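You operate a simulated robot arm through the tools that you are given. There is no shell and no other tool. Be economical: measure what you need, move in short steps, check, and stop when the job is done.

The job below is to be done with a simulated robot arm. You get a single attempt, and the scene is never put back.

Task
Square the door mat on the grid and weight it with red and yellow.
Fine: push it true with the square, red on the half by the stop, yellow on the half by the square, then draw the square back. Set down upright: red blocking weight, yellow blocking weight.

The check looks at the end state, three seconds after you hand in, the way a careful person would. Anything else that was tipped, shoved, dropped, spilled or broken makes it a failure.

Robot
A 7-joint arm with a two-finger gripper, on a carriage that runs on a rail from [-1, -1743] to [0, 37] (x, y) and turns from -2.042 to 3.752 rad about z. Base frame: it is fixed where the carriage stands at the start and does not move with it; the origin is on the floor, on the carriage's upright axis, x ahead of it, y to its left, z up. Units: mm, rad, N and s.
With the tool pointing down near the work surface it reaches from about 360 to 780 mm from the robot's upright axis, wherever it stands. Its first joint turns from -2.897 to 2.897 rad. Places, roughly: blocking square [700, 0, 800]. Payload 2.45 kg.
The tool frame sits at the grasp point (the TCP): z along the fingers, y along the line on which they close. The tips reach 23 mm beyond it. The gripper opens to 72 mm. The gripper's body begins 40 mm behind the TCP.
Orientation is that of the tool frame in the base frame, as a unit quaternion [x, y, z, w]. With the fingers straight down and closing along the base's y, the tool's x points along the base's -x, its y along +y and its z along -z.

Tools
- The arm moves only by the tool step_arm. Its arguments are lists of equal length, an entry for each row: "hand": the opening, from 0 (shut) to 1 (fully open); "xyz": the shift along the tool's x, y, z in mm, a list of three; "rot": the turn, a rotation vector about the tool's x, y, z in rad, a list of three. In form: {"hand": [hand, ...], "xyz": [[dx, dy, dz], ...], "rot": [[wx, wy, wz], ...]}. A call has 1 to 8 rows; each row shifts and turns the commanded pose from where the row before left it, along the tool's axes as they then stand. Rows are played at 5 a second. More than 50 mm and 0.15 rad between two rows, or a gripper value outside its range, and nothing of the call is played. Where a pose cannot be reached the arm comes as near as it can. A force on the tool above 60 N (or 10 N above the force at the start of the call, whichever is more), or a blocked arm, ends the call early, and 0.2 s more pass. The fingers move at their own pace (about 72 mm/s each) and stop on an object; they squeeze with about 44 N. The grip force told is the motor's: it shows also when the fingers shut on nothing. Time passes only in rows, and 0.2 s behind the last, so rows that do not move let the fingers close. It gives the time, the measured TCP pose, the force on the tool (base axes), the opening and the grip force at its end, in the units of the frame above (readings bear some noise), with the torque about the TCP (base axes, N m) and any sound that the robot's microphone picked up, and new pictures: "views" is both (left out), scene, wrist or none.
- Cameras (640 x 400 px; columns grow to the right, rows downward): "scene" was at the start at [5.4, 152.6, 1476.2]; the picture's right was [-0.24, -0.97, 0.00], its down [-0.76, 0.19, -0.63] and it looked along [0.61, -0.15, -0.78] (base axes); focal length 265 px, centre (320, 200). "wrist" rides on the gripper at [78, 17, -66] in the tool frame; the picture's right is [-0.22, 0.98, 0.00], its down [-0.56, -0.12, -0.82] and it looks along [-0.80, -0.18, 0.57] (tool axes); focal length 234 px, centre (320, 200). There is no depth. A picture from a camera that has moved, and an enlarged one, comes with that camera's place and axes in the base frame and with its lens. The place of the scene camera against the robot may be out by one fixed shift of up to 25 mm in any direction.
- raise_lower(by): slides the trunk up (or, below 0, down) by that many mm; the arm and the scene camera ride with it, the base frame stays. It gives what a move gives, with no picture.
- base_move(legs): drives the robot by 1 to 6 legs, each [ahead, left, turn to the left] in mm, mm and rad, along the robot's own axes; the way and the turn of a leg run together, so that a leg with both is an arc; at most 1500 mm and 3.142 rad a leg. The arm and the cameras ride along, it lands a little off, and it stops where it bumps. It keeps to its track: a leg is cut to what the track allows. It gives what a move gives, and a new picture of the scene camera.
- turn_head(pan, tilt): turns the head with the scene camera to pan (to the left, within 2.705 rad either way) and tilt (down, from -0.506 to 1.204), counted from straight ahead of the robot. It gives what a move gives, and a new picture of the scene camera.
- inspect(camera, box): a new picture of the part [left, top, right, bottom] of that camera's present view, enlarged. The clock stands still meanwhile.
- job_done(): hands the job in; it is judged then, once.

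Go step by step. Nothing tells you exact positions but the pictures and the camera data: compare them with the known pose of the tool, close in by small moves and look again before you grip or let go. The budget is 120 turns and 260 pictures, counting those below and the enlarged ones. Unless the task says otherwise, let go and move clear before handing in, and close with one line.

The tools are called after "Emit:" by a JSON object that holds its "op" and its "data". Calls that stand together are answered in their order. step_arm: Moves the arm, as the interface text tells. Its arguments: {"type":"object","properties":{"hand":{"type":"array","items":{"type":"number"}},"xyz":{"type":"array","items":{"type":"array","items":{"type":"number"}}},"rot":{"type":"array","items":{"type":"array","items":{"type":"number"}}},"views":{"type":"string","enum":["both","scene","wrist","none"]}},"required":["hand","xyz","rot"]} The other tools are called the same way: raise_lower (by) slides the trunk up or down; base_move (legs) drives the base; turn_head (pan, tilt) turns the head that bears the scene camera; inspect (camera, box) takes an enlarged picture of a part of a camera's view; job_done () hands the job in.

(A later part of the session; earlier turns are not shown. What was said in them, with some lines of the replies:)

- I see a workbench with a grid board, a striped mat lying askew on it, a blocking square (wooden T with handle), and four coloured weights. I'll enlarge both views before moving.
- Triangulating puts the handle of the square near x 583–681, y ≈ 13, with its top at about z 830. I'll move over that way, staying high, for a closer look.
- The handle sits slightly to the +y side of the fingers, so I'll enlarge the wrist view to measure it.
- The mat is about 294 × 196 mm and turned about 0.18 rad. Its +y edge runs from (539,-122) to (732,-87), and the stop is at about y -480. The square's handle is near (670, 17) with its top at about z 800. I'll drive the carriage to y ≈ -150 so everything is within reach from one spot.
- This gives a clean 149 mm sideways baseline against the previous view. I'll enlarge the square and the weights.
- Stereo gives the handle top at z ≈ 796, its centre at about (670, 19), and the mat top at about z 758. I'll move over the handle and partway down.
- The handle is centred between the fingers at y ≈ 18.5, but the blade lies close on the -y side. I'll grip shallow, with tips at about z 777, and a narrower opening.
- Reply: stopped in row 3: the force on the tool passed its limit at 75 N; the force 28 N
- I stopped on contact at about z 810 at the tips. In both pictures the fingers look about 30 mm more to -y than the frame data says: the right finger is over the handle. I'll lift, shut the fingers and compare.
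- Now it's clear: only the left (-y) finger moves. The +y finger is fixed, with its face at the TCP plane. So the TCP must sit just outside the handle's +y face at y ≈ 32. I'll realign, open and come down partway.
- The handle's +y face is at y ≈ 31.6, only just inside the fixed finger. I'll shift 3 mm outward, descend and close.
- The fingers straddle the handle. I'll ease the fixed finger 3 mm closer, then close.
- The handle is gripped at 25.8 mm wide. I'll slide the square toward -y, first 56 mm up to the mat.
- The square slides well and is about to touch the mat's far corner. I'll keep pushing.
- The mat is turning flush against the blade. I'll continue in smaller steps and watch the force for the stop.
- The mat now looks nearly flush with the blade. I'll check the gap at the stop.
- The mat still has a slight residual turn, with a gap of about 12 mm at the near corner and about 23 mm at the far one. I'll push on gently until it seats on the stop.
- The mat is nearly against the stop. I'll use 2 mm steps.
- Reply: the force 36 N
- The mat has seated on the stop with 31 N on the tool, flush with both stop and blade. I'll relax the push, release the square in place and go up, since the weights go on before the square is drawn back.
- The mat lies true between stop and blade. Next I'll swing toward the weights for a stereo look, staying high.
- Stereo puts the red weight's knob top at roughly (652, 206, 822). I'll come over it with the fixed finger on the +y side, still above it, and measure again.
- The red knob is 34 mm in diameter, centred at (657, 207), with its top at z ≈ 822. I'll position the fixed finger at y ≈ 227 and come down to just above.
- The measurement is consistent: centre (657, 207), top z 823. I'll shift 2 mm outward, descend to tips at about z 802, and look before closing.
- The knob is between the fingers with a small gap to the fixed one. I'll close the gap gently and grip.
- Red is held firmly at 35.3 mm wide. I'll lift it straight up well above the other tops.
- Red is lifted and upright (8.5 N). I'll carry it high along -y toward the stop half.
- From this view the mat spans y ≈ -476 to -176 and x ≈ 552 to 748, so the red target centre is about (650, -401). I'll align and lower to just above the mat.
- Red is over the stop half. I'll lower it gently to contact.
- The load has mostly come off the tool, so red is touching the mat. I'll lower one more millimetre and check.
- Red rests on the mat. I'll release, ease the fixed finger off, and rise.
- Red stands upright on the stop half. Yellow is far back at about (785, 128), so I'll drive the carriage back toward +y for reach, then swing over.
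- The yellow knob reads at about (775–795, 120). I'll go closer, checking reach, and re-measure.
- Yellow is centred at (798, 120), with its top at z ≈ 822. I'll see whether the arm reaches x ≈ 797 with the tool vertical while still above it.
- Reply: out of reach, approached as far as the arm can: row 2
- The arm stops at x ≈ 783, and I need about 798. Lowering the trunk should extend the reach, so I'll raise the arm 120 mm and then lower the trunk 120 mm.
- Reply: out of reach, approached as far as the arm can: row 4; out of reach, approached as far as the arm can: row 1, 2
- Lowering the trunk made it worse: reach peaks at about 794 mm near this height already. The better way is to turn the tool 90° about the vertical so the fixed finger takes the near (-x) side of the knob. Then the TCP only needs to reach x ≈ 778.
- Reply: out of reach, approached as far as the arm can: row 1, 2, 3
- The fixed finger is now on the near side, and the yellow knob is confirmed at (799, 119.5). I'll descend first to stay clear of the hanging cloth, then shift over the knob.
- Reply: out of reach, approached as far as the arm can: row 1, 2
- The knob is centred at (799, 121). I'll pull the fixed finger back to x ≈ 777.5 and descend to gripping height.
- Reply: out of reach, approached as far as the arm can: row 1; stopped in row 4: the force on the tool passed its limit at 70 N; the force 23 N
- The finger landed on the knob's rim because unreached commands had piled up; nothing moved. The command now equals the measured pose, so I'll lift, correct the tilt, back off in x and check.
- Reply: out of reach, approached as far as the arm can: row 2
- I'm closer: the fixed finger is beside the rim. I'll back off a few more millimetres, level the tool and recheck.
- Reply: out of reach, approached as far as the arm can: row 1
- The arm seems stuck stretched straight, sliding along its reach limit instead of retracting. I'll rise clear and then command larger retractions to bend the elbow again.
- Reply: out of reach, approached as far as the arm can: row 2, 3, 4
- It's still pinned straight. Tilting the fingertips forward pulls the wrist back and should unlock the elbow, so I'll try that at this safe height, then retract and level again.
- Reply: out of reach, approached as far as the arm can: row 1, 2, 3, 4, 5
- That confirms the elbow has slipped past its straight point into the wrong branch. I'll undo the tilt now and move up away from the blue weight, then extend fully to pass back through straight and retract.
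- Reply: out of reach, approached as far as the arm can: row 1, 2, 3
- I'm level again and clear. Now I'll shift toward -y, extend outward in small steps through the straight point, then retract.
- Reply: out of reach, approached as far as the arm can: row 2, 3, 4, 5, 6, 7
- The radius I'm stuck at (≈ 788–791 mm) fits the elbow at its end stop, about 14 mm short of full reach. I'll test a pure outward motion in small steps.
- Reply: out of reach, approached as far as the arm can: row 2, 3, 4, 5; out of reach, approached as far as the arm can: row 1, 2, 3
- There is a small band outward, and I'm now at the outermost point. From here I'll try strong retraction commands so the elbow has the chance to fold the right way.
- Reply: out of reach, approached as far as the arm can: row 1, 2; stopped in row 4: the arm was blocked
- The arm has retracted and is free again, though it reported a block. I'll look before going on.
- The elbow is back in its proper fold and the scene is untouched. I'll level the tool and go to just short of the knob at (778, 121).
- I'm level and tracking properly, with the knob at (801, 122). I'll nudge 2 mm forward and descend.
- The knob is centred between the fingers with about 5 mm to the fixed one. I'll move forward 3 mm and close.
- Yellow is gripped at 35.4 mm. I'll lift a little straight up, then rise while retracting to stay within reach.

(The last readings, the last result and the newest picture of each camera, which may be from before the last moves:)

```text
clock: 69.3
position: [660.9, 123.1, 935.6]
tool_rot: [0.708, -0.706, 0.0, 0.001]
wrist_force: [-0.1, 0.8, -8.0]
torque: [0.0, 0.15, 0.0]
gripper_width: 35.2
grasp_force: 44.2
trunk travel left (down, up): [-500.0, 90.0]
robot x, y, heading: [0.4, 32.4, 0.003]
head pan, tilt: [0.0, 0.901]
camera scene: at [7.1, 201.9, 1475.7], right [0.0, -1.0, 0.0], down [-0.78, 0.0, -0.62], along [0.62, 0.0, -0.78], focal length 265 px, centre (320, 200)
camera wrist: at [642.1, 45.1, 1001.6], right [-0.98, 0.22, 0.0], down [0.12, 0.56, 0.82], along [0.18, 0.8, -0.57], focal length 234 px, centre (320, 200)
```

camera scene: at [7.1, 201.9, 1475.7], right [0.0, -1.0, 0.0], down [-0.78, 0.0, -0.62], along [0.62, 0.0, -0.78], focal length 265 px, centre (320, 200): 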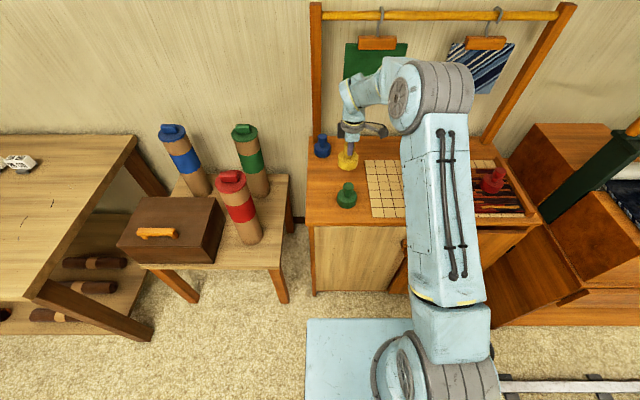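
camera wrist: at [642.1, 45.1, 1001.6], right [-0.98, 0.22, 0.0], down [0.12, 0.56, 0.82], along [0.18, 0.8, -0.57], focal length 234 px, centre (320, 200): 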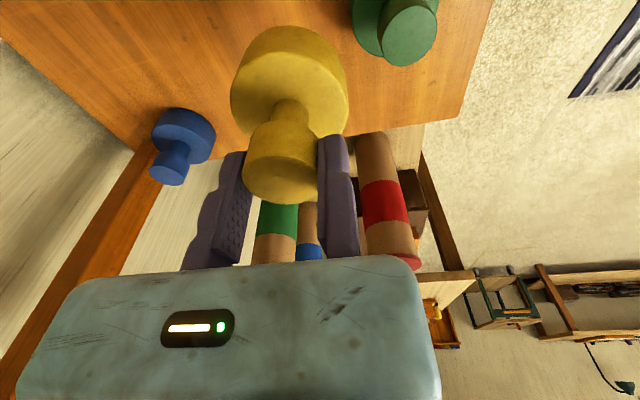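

Yellow is lifted clear and upright. I'll turn the tool back to its original heading and drive the carriage toward the mat.

Emit:
{"op": "step_arm", "data": {"hand": [0, 0, 0, 0, 0, 0, 0, 0], "xyz": [[0, 0, 0], [0, 0, 0], [0, 0, 0], [0, 0, 0], [0, 0, 0], [0, 0, 0], [0, 0, 0], [0, 0, 0]], "rot": [[0, 0, 0.14], [0, 0, 0.14], [0, 0, 0.14], [0, 0, 0.14], [0, 0, 0.14], [0, 0, 0.14], [0, 0, 0.14], [0, 0, 0.14]], "views": "none"}}

Emit:
{"op": "step_arm", "data": {"hand": [0, 0, 0, 0, 0], "xyz": [[0, 0, 0], [0, 0, 0], [0, 0, 0], [0, 0, 0], [0, 0, 0]], "rot": [[0, 0, 0.14], [0, 0, 0.14], [0, 0, 0.14], [0, 0, 0.0308], [0, 0, 0]], "views": "none"}}

Emit:
{"op": "base_move", "data": {"legs": [[0, -180, 0]]}}

```text
clock: 71.1
position: [662.2, 121.8, 934.7]
tool_rot: [-0.224, 0.975, 0.0, 0.0]
wrist_force: [-0.3, -0.3, -8.5]
torque: [0.13, 0.07, -0.02]
gripper_width: 35.2
grasp_force: 43.8
trunk travel left (down, up): [-500.0, 90.0]
robot x, y, heading: [1.1, 29.1, 0.003]
head pan, tilt: [0.0, 0.901]
```

```text
clock: 72.3
position: [662.1, 122.6, 934.1]
tool_rot: [0.0, 1.0, -0.001, -0.001]
wrist_force: [0.3, 0.7, -7.1]
torque: [0.17, -0.02, 0.02]
gripper_width: 35.2
grasp_force: 43.7
trunk travel left (down, up): [-500.0, 90.0]
robot x, y, heading: [0.3, 31.7, 0.002]
head pan, tilt: [0.0, 0.901]
```

```text
clock: 73.8
position: [661.3, -55.2, 934.8]
tool_rot: [0.0, 1.0, -0.001, -0.001]
wrist_force: [0.3, -0.1, -8.0]
torque: [0.12, 0.02, 0.0]
gripper_width: 35.7
grasp_force: 43.6
trunk travel left (down, up): [-500.0, 90.0]
robot x, y, heading: [-2.5, -146.1, 0.005]
head pan, tilt: [0.0, 0.901]
camera scene: at [7.5, 24.0, 1475.7], right [0.0, -1.0, 0.0], down [-0.78, 0.0, -0.62], along [0.62, 0.0, -0.78], focal length 265 px, centre (320, 200)
```

scene: 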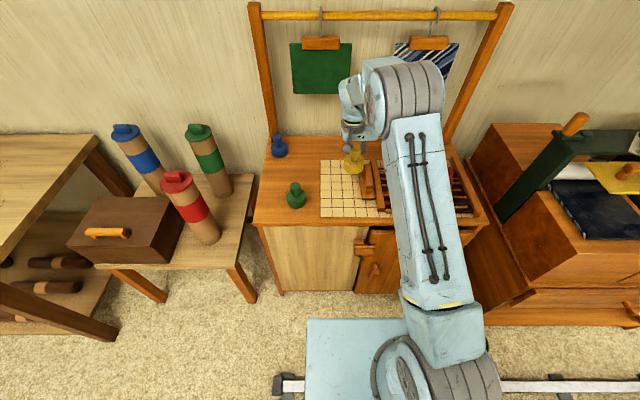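

Yellow is carried high. Target centre is about (650, -252), so TCP y ≈ -234. I'll move across and lower to just above the mat.

Emit:
{"op": "step_arm", "data": {"hand": [0, 0, 0, 0, 0, 0], "xyz": [[2, -36, 0], [3, -36, 0], [3, -36, 0], [3, -36, 0], [0, -35, 0], [0, 0, 0]], "rot": [[0, 0, 0], [0, 0, 0], [0, 0, 0], [0, 0, 0], [0, 0, 0], [0, 0, 0]], "views": "wrist"}}

Emit:
{"op": "step_arm", "data": {"hand": [0, 0, 0, 0, 0], "xyz": [[0, 0, 20], [0, 0, 20], [0, 0, 20], [0, 0, 16], [0, 0, 0]], "rot": [[0, 0, 0], [0, 0, 0], [0, 0, 0], [0, 0, 0], [0, 0, 0]]}}

Emit:
{"op": "inspect", "data": {"camera": "scene", "box": [340, 120, 500, 240]}}

```text
clock: 75.2
position: [650.9, -233.5, 933.9]
tool_rot: [-0.002, 1.0, -0.001, 0.0]
wrist_force: [-0.4, -0.4, -8.7]
torque: [0.14, 0.01, -0.01]
gripper_width: 35.0
grasp_force: 44.1
trunk travel left (down, up): [-500.0, 90.0]
robot x, y, heading: [-1.4, -148.3, 0.001]
head pan, tilt: [0.0, 0.901]
camera wrist: at [571.8, -217.1, 1001.3], right [0.21, 0.98, 0.0], down [0.56, -0.12, 0.82], along [0.8, -0.18, -0.57], focal length 234 px, centre (320, 200)
```

wrist: 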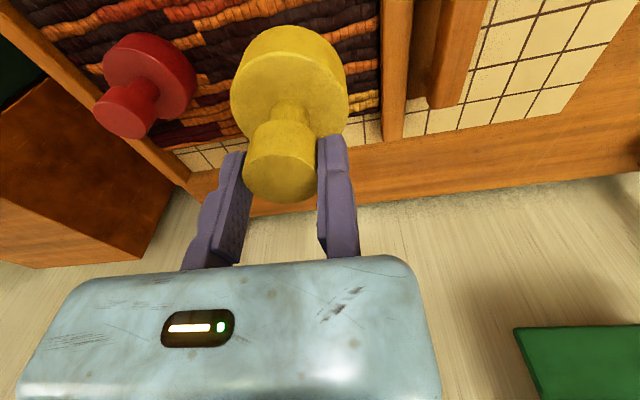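

```text
clock: 76.4
position: [651.5, -234.8, 859.7]
tool_rot: [-0.001, 1.0, -0.001, -0.002]
wrist_force: [0.5, -0.2, -8.4]
torque: [0.14, 0.02, -0.01]
gripper_width: 35.5
grasp_force: 44.1
trunk travel left (down, up): [-500.0, 90.0]
robot x, y, heading: [-4.2, -146.0, -0.0]
head pan, tilt: [0.0, 0.901]
camera scene: at [7.6, 23.9, 1475.8], right [0.0, -1.0, 0.0], down [-0.78, 0.0, -0.62], along [0.62, 0.0, -0.78], focal length 265 px, centre (320, 200)
camera wrist: at [572.4, -216.9, 925.6], right [0.22, 0.98, 0.0], down [0.56, -0.12, 0.82], along [0.8, -0.18, -0.57], focal length 234 px, centre (320, 200)
```

scene: 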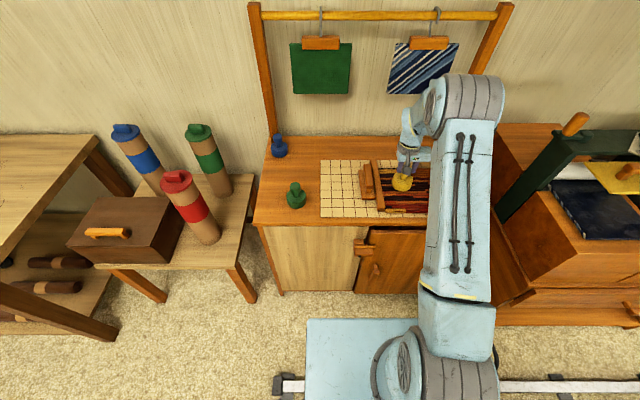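
wrist: 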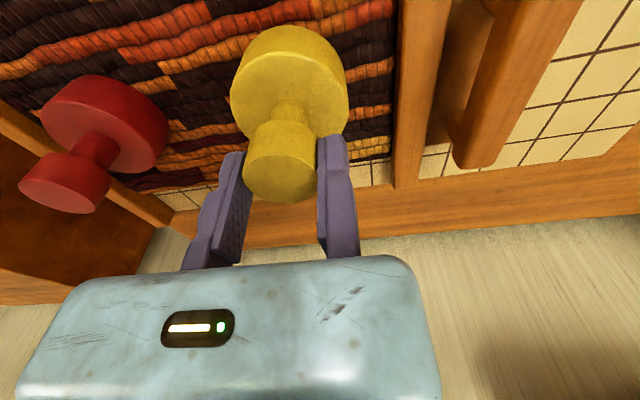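

```text
3.33 times, centred on (420, 180) of scene
camera zoom: at [7.6, 23.9, 1475.8], right [0.0, -1.0, 0.0], down [-0.78, 0.0, -0.62], along [0.62, 0.0, -0.78], focal length 884 px, centre (-13, 267)
```

zoom: 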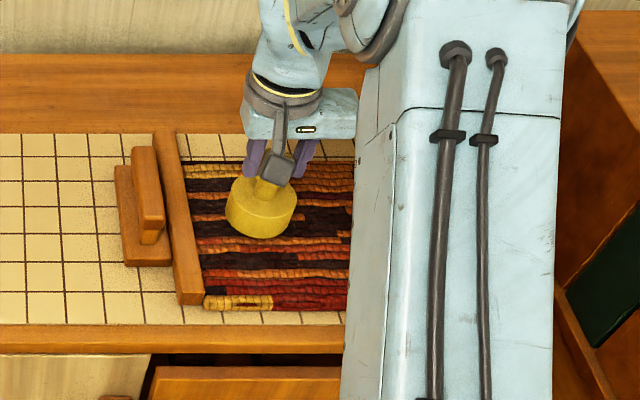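

Yellow is over the half by the square. I'll lower it to contact.

Emit:
{"op": "step_arm", "data": {"hand": [0, 0, 0, 0, 0], "xyz": [[0, 0, 4], [0, 0, 4], [0, 0, 4], [0, 0, 3], [0, 0, 0]], "rot": [[0, 0, 0], [0, 0, 0], [0, 0, 0], [0, 0, 0], [0, 0, 0]], "views": "none"}}

```text
clock: 77.6
position: [651.2, -234.2, 845.6]
tool_rot: [-0.001, 1.0, -0.001, -0.001]
wrist_force: [0.0, 0.4, -8.2]
torque: [0.13, -0.03, -0.05]
gripper_width: 35.4
grasp_force: 44.1
trunk travel left (down, up): [-500.0, 90.0]
robot x, y, heading: [0.3, -148.6, 0.004]
head pan, tilt: [0.0, 0.901]
```

Emit:
{"op": "step_arm", "data": {"hand": [0, 0, 0], "xyz": [[0, 0, 1], [0, 0, 1], [0, 0, 0]], "rot": [[0, 0, 0], [0, 0, 0], [0, 0, 0]], "views": "none"}}

```text
clock: 78.4
position: [649.8, -234.8, 843.9]
tool_rot: [0.0, 1.0, -0.001, 0.001]
wrist_force: [-3.7, -0.2, 8.6]
torque: [0.19, 0.69, -0.06]
gripper_width: 35.2
grasp_force: 44.3
trunk travel left (down, up): [-500.0, 90.0]
robot x, y, heading: [-0.1, -148.6, -0.002]
head pan, tilt: [0.0, 0.901]
```

Yellow now rests on the mat with the load reversed to +8.6 N. I'll release, ease off and rise.

Emit:
{"op": "step_arm", "data": {"hand": [0.7, 0.7, 0.7, 0.7, 0.7, 0.7], "xyz": [[0, 0, -0.5], [0, 0, 0], [0, 4, 0], [0, 0, -30], [0, 0, -40], [0, 0, -20]], "rot": [[0, 0, 0], [0, 0, 0], [0, 0, 0], [0, 0, 0], [0, 0, 0], [0, 0, 0]], "views": "wrist"}}

Emit:
{"op": "inspect", "data": {"camera": "scene", "box": [340, 120, 500, 240]}}

```text
clock: 79.8
position: [650.9, -230.2, 933.3]
tool_rot: [-0.001, 1.0, -0.001, -0.001]
wrist_force: [0.1, -0.7, 0.0]
torque: [0.0, 0.0, -0.03]
gripper_width: 50.4
grasp_force: 0.1
trunk travel left (down, up): [-500.0, 90.0]
robot x, y, heading: [0.3, -147.8, 0.004]
head pan, tilt: [0.0, 0.901]
camera wrist: at [571.5, -213.3, 999.7], right [0.22, 0.98, 0.0], down [0.56, -0.12, 0.82], along [0.8, -0.18, -0.57], focal length 234 px, centre (320, 200)
```

wrist: 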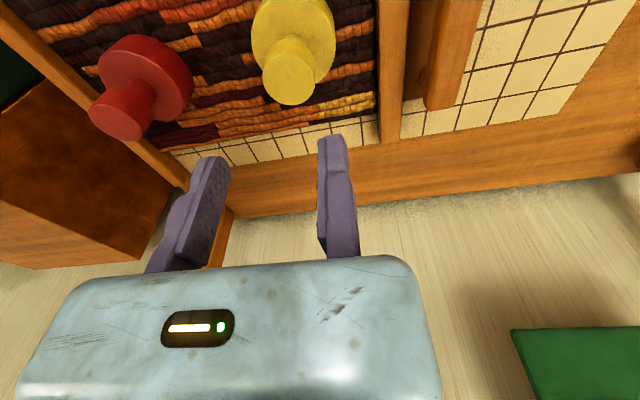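

```text
3.33 times, centred on (420, 180) of scene
camera zoom: at [6.7, 24.0, 1475.7], right [0.0, -1.0, 0.0], down [-0.78, 0.0, -0.62], along [0.62, 0.0, -0.78], focal length 884 px, centre (-13, 267)
```

zoom: 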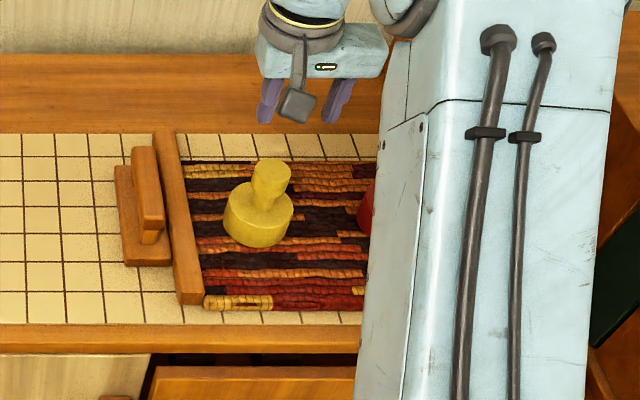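

Both weights stand upright. Next I'll go back to the square's handle, with its +y face at about y -120, x ≈ 669.

Emit:
{"op": "step_arm", "data": {"hand": [0.7, 0.7, 0.7, 0.7, 0.7, 0.7], "xyz": [[-6, 39, 0], [-6, 38, 0], [-6, 38, 0], [0, 0, 35], [0, 0, 35], [0, 0, 28]], "rot": [[0, 0, 0], [0, 0, 0], [0, 0, 0], [0, 0, 0], [0, 0, 0], [0, 0, 0]], "views": "wrist"}}

Emit:
{"op": "inspect", "data": {"camera": "wrist", "box": [180, 0, 440, 200]}}

```text
clock: 81.2
position: [668.4, -115.5, 834.8]
tool_rot: [-0.001, 1.0, -0.001, 0.0]
wrist_force: [0.4, -0.2, -0.5]
torque: [0.01, 0.0, 0.0]
gripper_width: 50.5
grasp_force: 0.0
trunk travel left (down, up): [-500.0, 90.0]
robot x, y, heading: [-0.2, -143.2, 0.004]
head pan, tilt: [0.0, 0.901]
camera wrist: at [589.3, -98.0, 900.6], right [0.22, 0.98, 0.0], down [0.56, -0.12, 0.82], along [0.8, -0.18, -0.57], focal length 234 px, centre (320, 200)
```

wrist: 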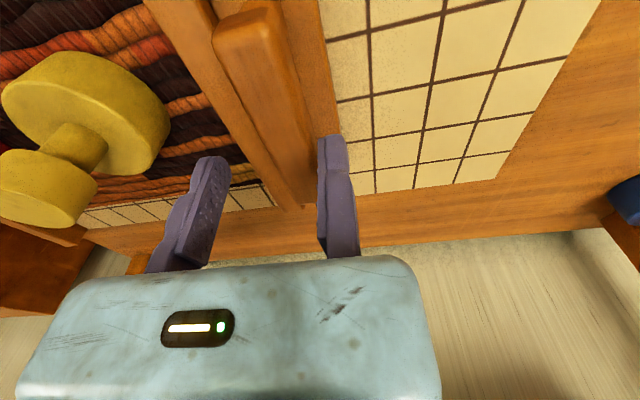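

```text
2.00 times, centred on (310, 100) of wrist
camera zoom: at [589.3, -98.0, 900.6], right [0.22, 0.98, 0.0], down [0.56, -0.12, 0.82], along [0.8, -0.18, -0.57], focal length 468 px, centre (340, 400)
```

zoom: 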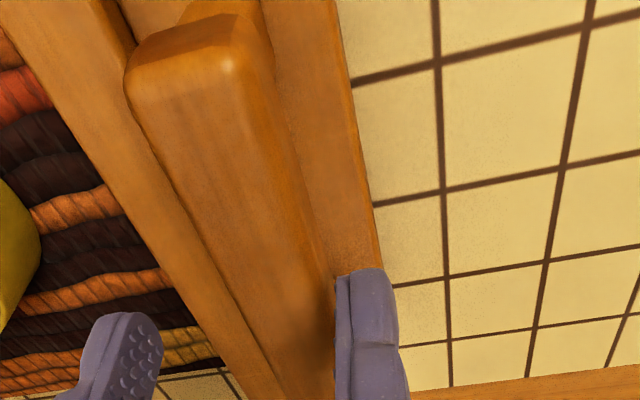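

The geometry matches the first grasp. I'll shift 3 mm out, descend and close; the closing finger pushes the square away from the mat, which is harmless.

Emit:
{"op": "step_arm", "data": {"hand": [0.7, 0.7, 0.7, 0.7, 0, 0, 0, 0], "xyz": [[0, 3.5, 0], [0, 0, 10], [0, 0, 10], [0, 0, 7], [0, 0, 0], [0, 0, 0], [0, 0, 0], [0, 0, 0]], "rot": [[0, 0, 0], [0, 0, 0], [0, 0, 0], [0, 0, 0], [0, 0, 0], [0, 0, 0], [0, 0, 0], [0, 0, 0]], "views": "wrist"}}

```text
clock: 83.0
position: [666.4, -112.2, 807.6]
tool_rot: [-0.001, 1.0, -0.001, 0.0]
wrist_force: [0.1, -2.9, -4.9]
torque: [0.75, -0.66, -0.74]
gripper_width: 25.7
grasp_force: 45.0
trunk travel left (down, up): [-500.0, 90.0]
robot x, y, heading: [-0.5, -146.2, 0.002]
head pan, tilt: [0.0, 0.901]
camera wrist: at [589.4, -95.1, 873.9], right [0.22, 0.98, 0.0], down [0.56, -0.12, 0.82], along [0.8, -0.18, -0.57], focal length 234 px, centre (320, 200)
```

wrist: 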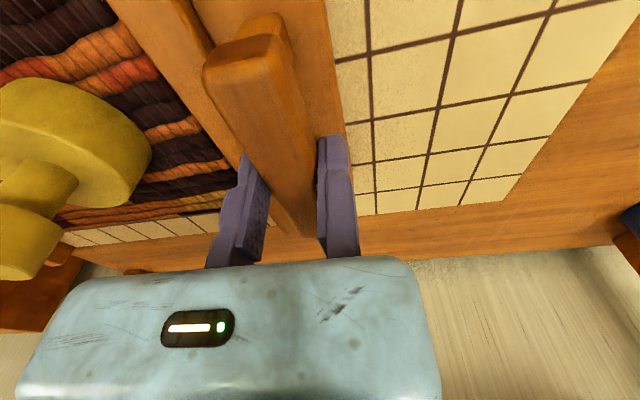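

The handle is held. I'll draw the square straight back about 135 mm toward its original place.

Emit:
{"op": "step_arm", "data": {"hand": [0, 0, 0, 0, 0, 0, 0, 0], "xyz": [[0, 8, 0], [0, 16, 0], [0, 20, 0], [0, 20, 0], [0, 20, 0], [0, 20, 0], [0, 20, 0], [0, 10, 0]], "rot": [[0, 0, 0], [0, 0, 0], [0, 0, 0], [0, 0, 0], [0, 0, 0], [0, 0, 0], [0, 0, 0], [0, 0, 0]]}}

Emit:
{"op": "inspect", "data": {"camera": "scene", "box": [260, 120, 500, 260]}}

```text
clock: 84.8
position: [669.0, 22.1, 808.1]
tool_rot: [-0.001, 1.0, -0.001, 0.0]
wrist_force: [-0.8, -1.6, -5.6]
torque: [0.54, 0.73, -0.75]
gripper_width: 25.7
grasp_force: 44.9
trunk travel left (down, up): [-500.0, 90.0]
robot x, y, heading: [-2.0, -147.6, -0.002]
head pan, tilt: [0.0, 0.901]
camera scene: at [7.3, 24.0, 1475.7], right [0.0, -1.0, 0.0], down [-0.78, 0.0, -0.62], along [0.62, 0.0, -0.78], focal length 265 px, centre (320, 200)
camera wrist: at [589.4, 39.4, 873.9], right [0.22, 0.98, 0.0], down [0.56, -0.12, 0.82], along [0.8, -0.18, -0.57], focal length 234 px, centre (320, 200)
```

scene: 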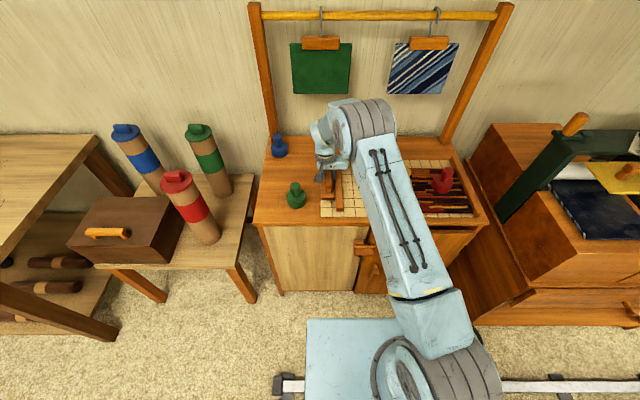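
wrist: 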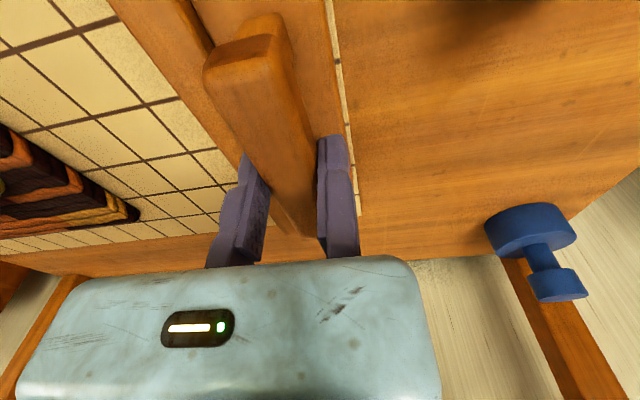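

```text
2.67 times, centred on (380, 190) of scene
camera zoom: at [7.3, 24.0, 1475.7], right [0.0, -1.0, 0.0], down [-0.78, 0.0, -0.62], along [0.62, 0.0, -0.78], focal length 708 px, centre (160, 227)
```

zoom: 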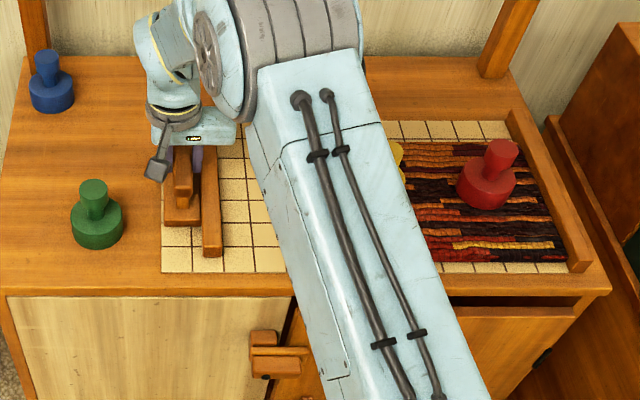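

The square is drawn back near its original place. I'll ease it down, release, rise, and pull the arm back to view the result.

Emit:
{"op": "step_arm", "data": {"hand": [0, 0.65, 0.65, 0.65, 0.65, 0.65, 0.65, 0.65], "xyz": [[0, 0, 0.7], [0, 0, 0], [0, 4, 0], [0, 0, -25], [0, 0, -40], [0, 0, -40], [45, 0, 0], [45, 0, 0]], "rot": [[0, 0, 0], [0, 0, 0], [0, 0, 0], [0, 0, 0], [0, 0, 0], [0, 0, 0], [0, 0, 0], [0, 0, 0]], "views": "none"}}

Emit:
{"op": "step_arm", "data": {"hand": [0.65, 0.65, 0.65, 0.65], "xyz": [[45, 0, 0], [20, -30, 0], [0, -30, 0], [0, 0, 0]], "rot": [[0, 0, 0], [0, 0, 0], [0, 0, 0], [0, 0, 0]]}}

Emit:
{"op": "inspect", "data": {"camera": "scene", "box": [260, 120, 500, 260]}}

Emit:
{"op": "inspect", "data": {"camera": "wrist", "box": [0, 0, 640, 240]}}

```text
clock: 86.6
position: [579.2, 25.7, 912.7]
tool_rot: [-0.002, 1.0, 0.0, 0.0]
wrist_force: [-0.3, -0.4, 0.2]
torque: [0.0, -0.01, -0.01]
gripper_width: 46.7
grasp_force: 0.1
trunk travel left (down, up): [-500.0, 90.0]
robot x, y, heading: [-0.5, -149.8, -0.003]
head pan, tilt: [0.0, 0.901]
```

```text
clock: 87.6
position: [513.3, -34.9, 911.7]
tool_rot: [-0.002, 1.0, -0.001, 0.001]
wrist_force: [0.6, -1.5, -0.6]
torque: [0.01, -0.01, -0.01]
gripper_width: 46.8
grasp_force: 0.1
trunk travel left (down, up): [-500.0, 90.0]
robot x, y, heading: [1.7, -147.6, -0.002]
head pan, tilt: [0.0, 0.901]
camera scene: at [7.0, 23.8, 1475.8], right [0.0, -1.0, 0.0], down [-0.78, 0.0, -0.62], along [0.62, 0.0, -0.78], focal length 265 px, centre (320, 200)
camera wrist: at [434.6, -17.5, 979.1], right [0.21, 0.98, 0.0], down [0.56, -0.12, 0.82], along [0.8, -0.18, -0.57], focal length 234 px, centre (320, 200)
```

scene: 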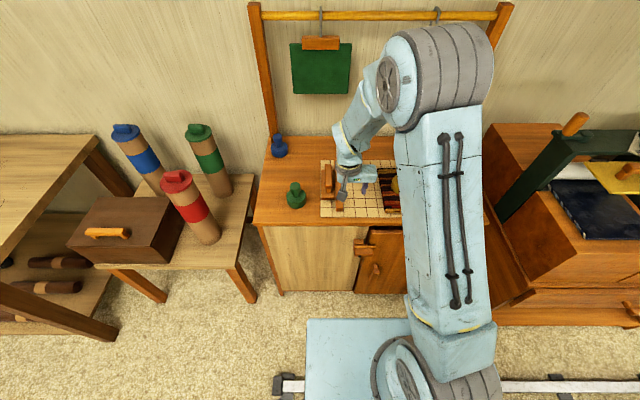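
wrist: 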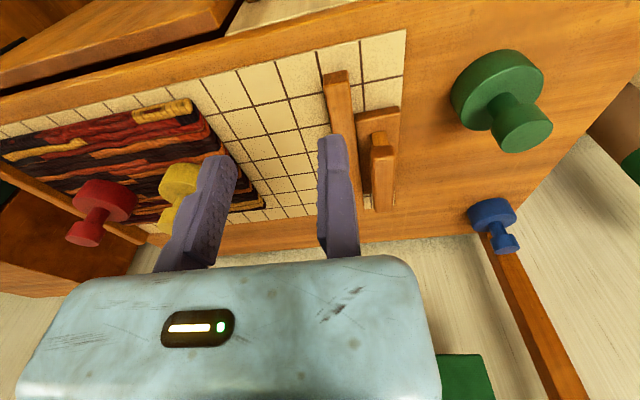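

```text
2.67 times, centred on (380, 190) of scene
camera zoom: at [7.0, 23.8, 1475.8], right [0.0, -1.0, 0.0], down [-0.78, 0.0, -0.62], along [0.62, 0.0, -0.78], focal length 708 px, centre (160, 227)
```

zoom: 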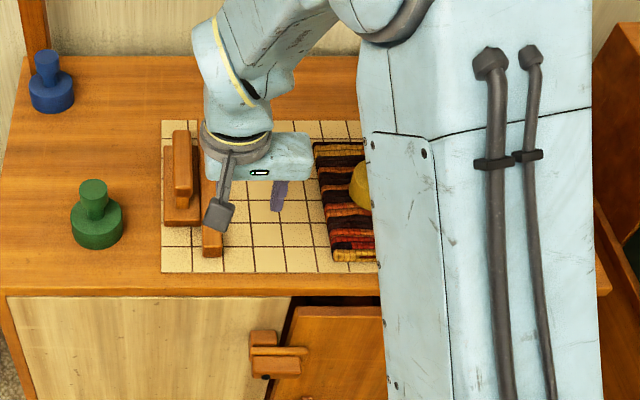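

```text
1.00 times, centred on (320, 120) of wrist (not enlarged: the box is as wide or as high as the picture)
camera zoom: at [434.6, -17.5, 979.1], right [0.21, 0.98, 0.0], down [0.56, -0.12, 0.82], along [0.8, -0.18, -0.57], focal length 234 px, centre (320, 280)
```

zoom: 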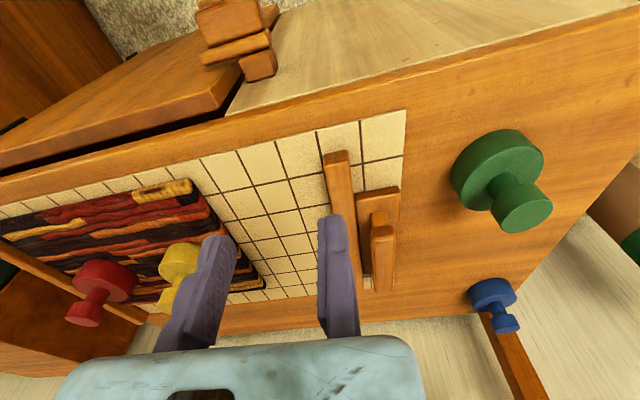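

Everything looks in place. I'll move the carriage away for a clear view of the mat's squareness before handing in.

Emit:
{"op": "base_move", "data": {"legs": [[0, 180, 0]]}}

Emit:
{"op": "turn_head", "data": {"pan": -0.35, "tilt": 0.85}}

Emit:
{"op": "step_arm", "data": {"hand": [0.65, 0.65, 0.65, 0.65, 0.65], "xyz": [[20, 0, -30], [20, 0, -30], [0, -40, 0], [0, -40, 0], [0, 0, 0]], "rot": [[0, 0, 0], [0, 0, 0], [0, 0, 0], [0, 0, 0], [0, 0, 0]]}}

```text
clock: 89.1
position: [513.6, 141.6, 913.1]
tool_rot: [0.0, 1.0, -0.001, 0.0]
wrist_force: [-0.1, -0.2, 0.2]
torque: [-0.02, -0.02, 0.03]
gripper_width: 46.8
grasp_force: 0.1
trunk travel left (down, up): [-500.0, 90.0]
robot x, y, heading: [2.3, 34.4, -0.0]
head pan, tilt: [0.0, 0.901]
camera scene: at [7.4, 202.7, 1475.8], right [0.0, -1.0, 0.0], down [-0.78, 0.0, -0.62], along [0.62, 0.0, -0.78], focal length 265 px, centre (320, 200)
```

scene: 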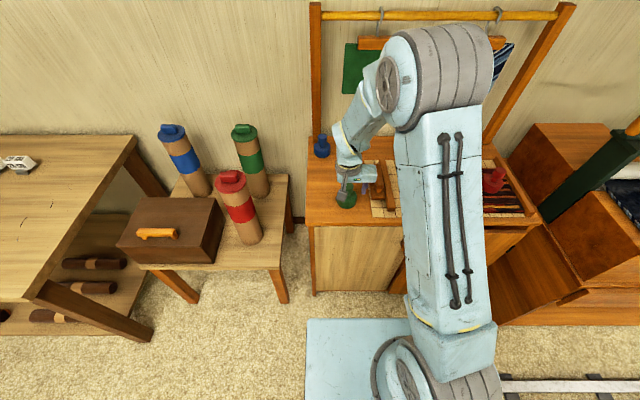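

```text
clock: 89.9
position: [515.0, 143.0, 913.2]
tool_rot: [0.0, 1.0, -0.001, 0.0]
wrist_force: [0.0, -0.2, 0.2]
torque: [-0.01, -0.02, -0.04]
gripper_width: 46.8
grasp_force: 0.1
trunk travel left (down, up): [-500.0, 90.0]
robot x, y, heading: [1.5, 35.7, 0.005]
head pan, tilt: [-0.351, 0.85]
camera scene: at [5.3, 175.9, 1479.6], right [-0.34, -0.94, 0.0], down [-0.71, 0.26, -0.66], along [0.62, -0.23, -0.75], focal length 265 px, centre (320, 200)
```

scene: 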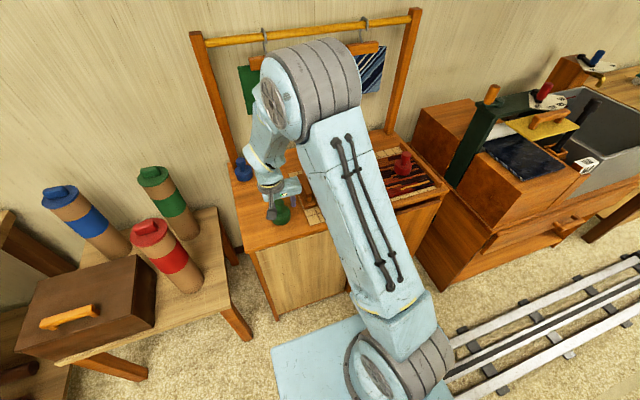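

```text
clock: 91.1
position: [473.1, 62.0, 972.4]
tool_rot: [0.0, 1.0, -0.001, 0.0]
wrist_force: [0.3, -0.7, -0.2]
torque: [0.0, -0.01, 0.0]
gripper_width: 46.6
grasp_force: 0.0
trunk travel left (down, up): [-500.0, 90.0]
robot x, y, heading: [0.1, 29.8, -0.004]
head pan, tilt: [-0.351, 0.85]
camera scene: at [5.3, 175.6, 1479.7], right [-0.34, -0.94, 0.0], down [-0.71, 0.26, -0.66], along [0.62, -0.23, -0.75], focal length 265 px, centre (320, 200)
camera wrist: at [394.5, 80.3, 1039.2], right [0.22, 0.98, 0.0], down [0.56, -0.12, 0.82], along [0.8, -0.18, -0.57], focal length 234 px, centre (320, 200)
```

scene: 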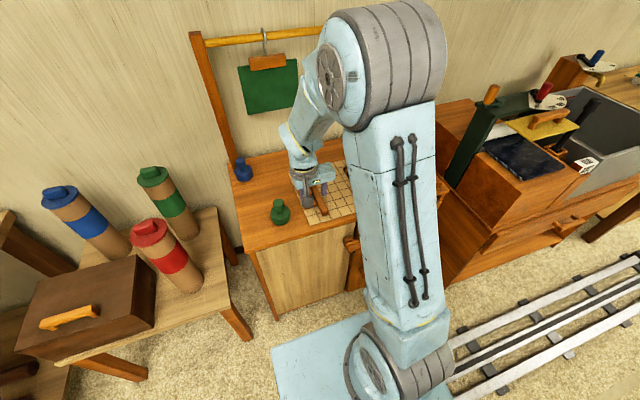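
wrist: 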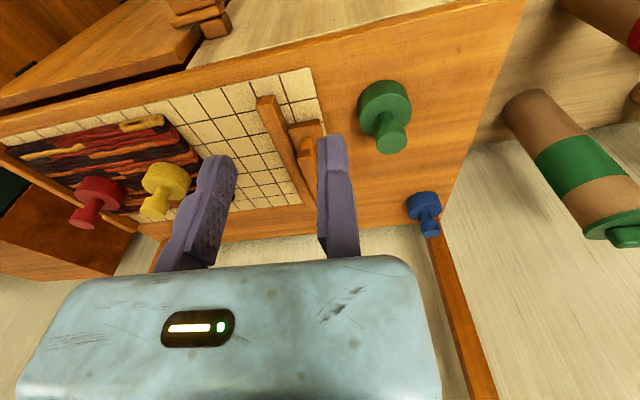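

The elbow blocks the head camera, so I'll use the wrist camera from in front of the mat instead.

Emit:
{"op": "base_move", "data": {"legs": [[0, -250, 0]]}}

Emit:
{"op": "step_arm", "data": {"hand": [0.2, 0.2, 0.2], "xyz": [[0, -35, -20], [0, -25, -20], [0, 0, 0]], "rot": [[0, 0, 0], [0, 0, 0], [0, 0, 0]], "views": "wrist"}}

Emit:
{"op": "inspect", "data": {"camera": "wrist", "box": [100, 0, 440, 210]}}

```text
clock: 93.0
position: [472.9, -187.2, 972.8]
tool_rot: [0.0, 1.0, -0.001, -0.001]
wrist_force: [0.0, -0.5, 0.7]
torque: [0.0, 0.0, 0.03]
gripper_width: 46.7
grasp_force: 0.1
trunk travel left (down, up): [-500.0, 90.0]
robot x, y, heading: [0.8, -216.8, -0.006]
head pan, tilt: [-0.351, 0.85]
camera scene: at [5.6, -73.2, 1479.6], right [-0.35, -0.94, 0.0], down [-0.7, 0.26, -0.66], along [0.62, -0.23, -0.75], focal length 265 px, centre (320, 200)
```

scene: 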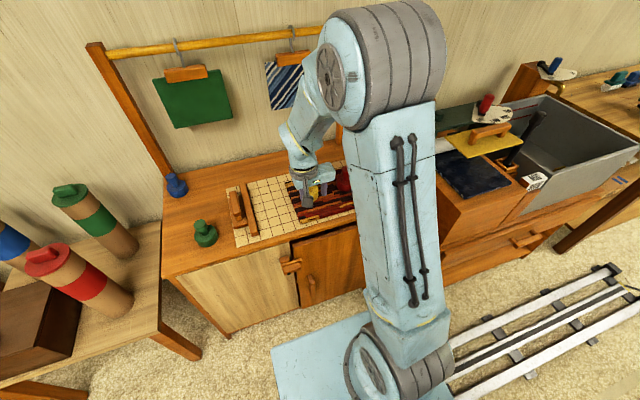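

```text
clock: 93.8
position: [474.5, -247.3, 1012.5]
tool_rot: [0.0, 1.0, -0.001, 0.0]
wrist_force: [0.2, -0.8, 0.1]
torque: [0.03, 0.0, 0.0]
gripper_width: 14.5
grasp_force: 0.0
trunk travel left (down, up): [-500.0, 90.0]
robot x, y, heading: [-1.4, -213.1, -0.001]
head pan, tilt: [-0.351, 0.85]
camera wrist: at [394.4, -229.2, 1079.2], right [0.22, 0.98, 0.0], down [0.56, -0.12, 0.82], along [0.8, -0.18, -0.57], focal length 234 px, centre (320, 200)
```

wrist: 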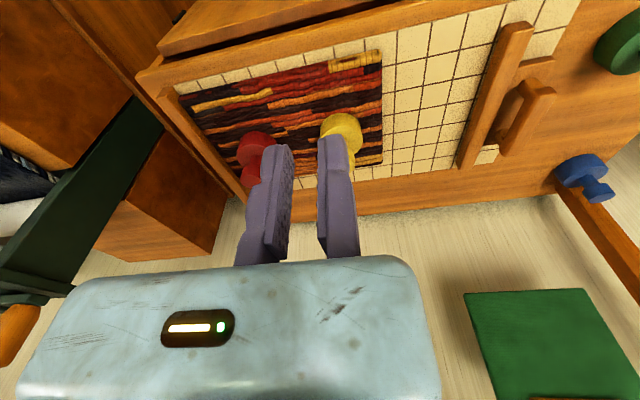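

```text
1.88 times, centred on (270, 105) of wrist
camera zoom: at [394.4, -229.2, 1079.2], right [0.22, 0.98, 0.0], down [0.56, -0.12, 0.82], along [0.8, -0.18, -0.57], focal length 441 px, centre (414, 379)
```

zoom: 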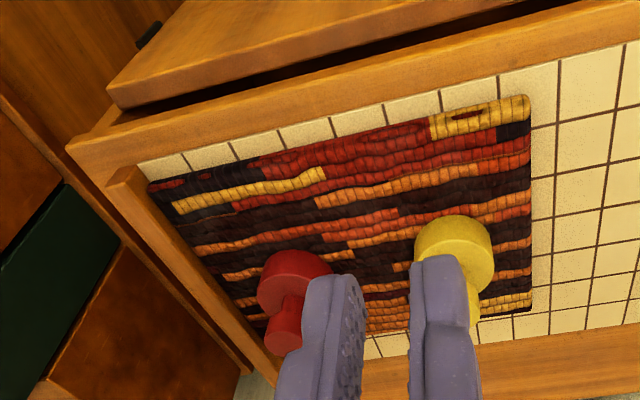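

The mat is square to the grid to within about 0.01 rad and seated at the stop. Red stands upright on the stop half and yellow on the half by the square. The square is drawn back and nothing else has been disturbed, so I'm handing in.

Emit:
{"op": "job_done", "data": {}}

```text
The job is handed in.
```

The job is handed in: the mat is square on the grid against the stop, with red upright on the stop half and yellow upright on the half by the square. The square is drawn back clear of the mat.
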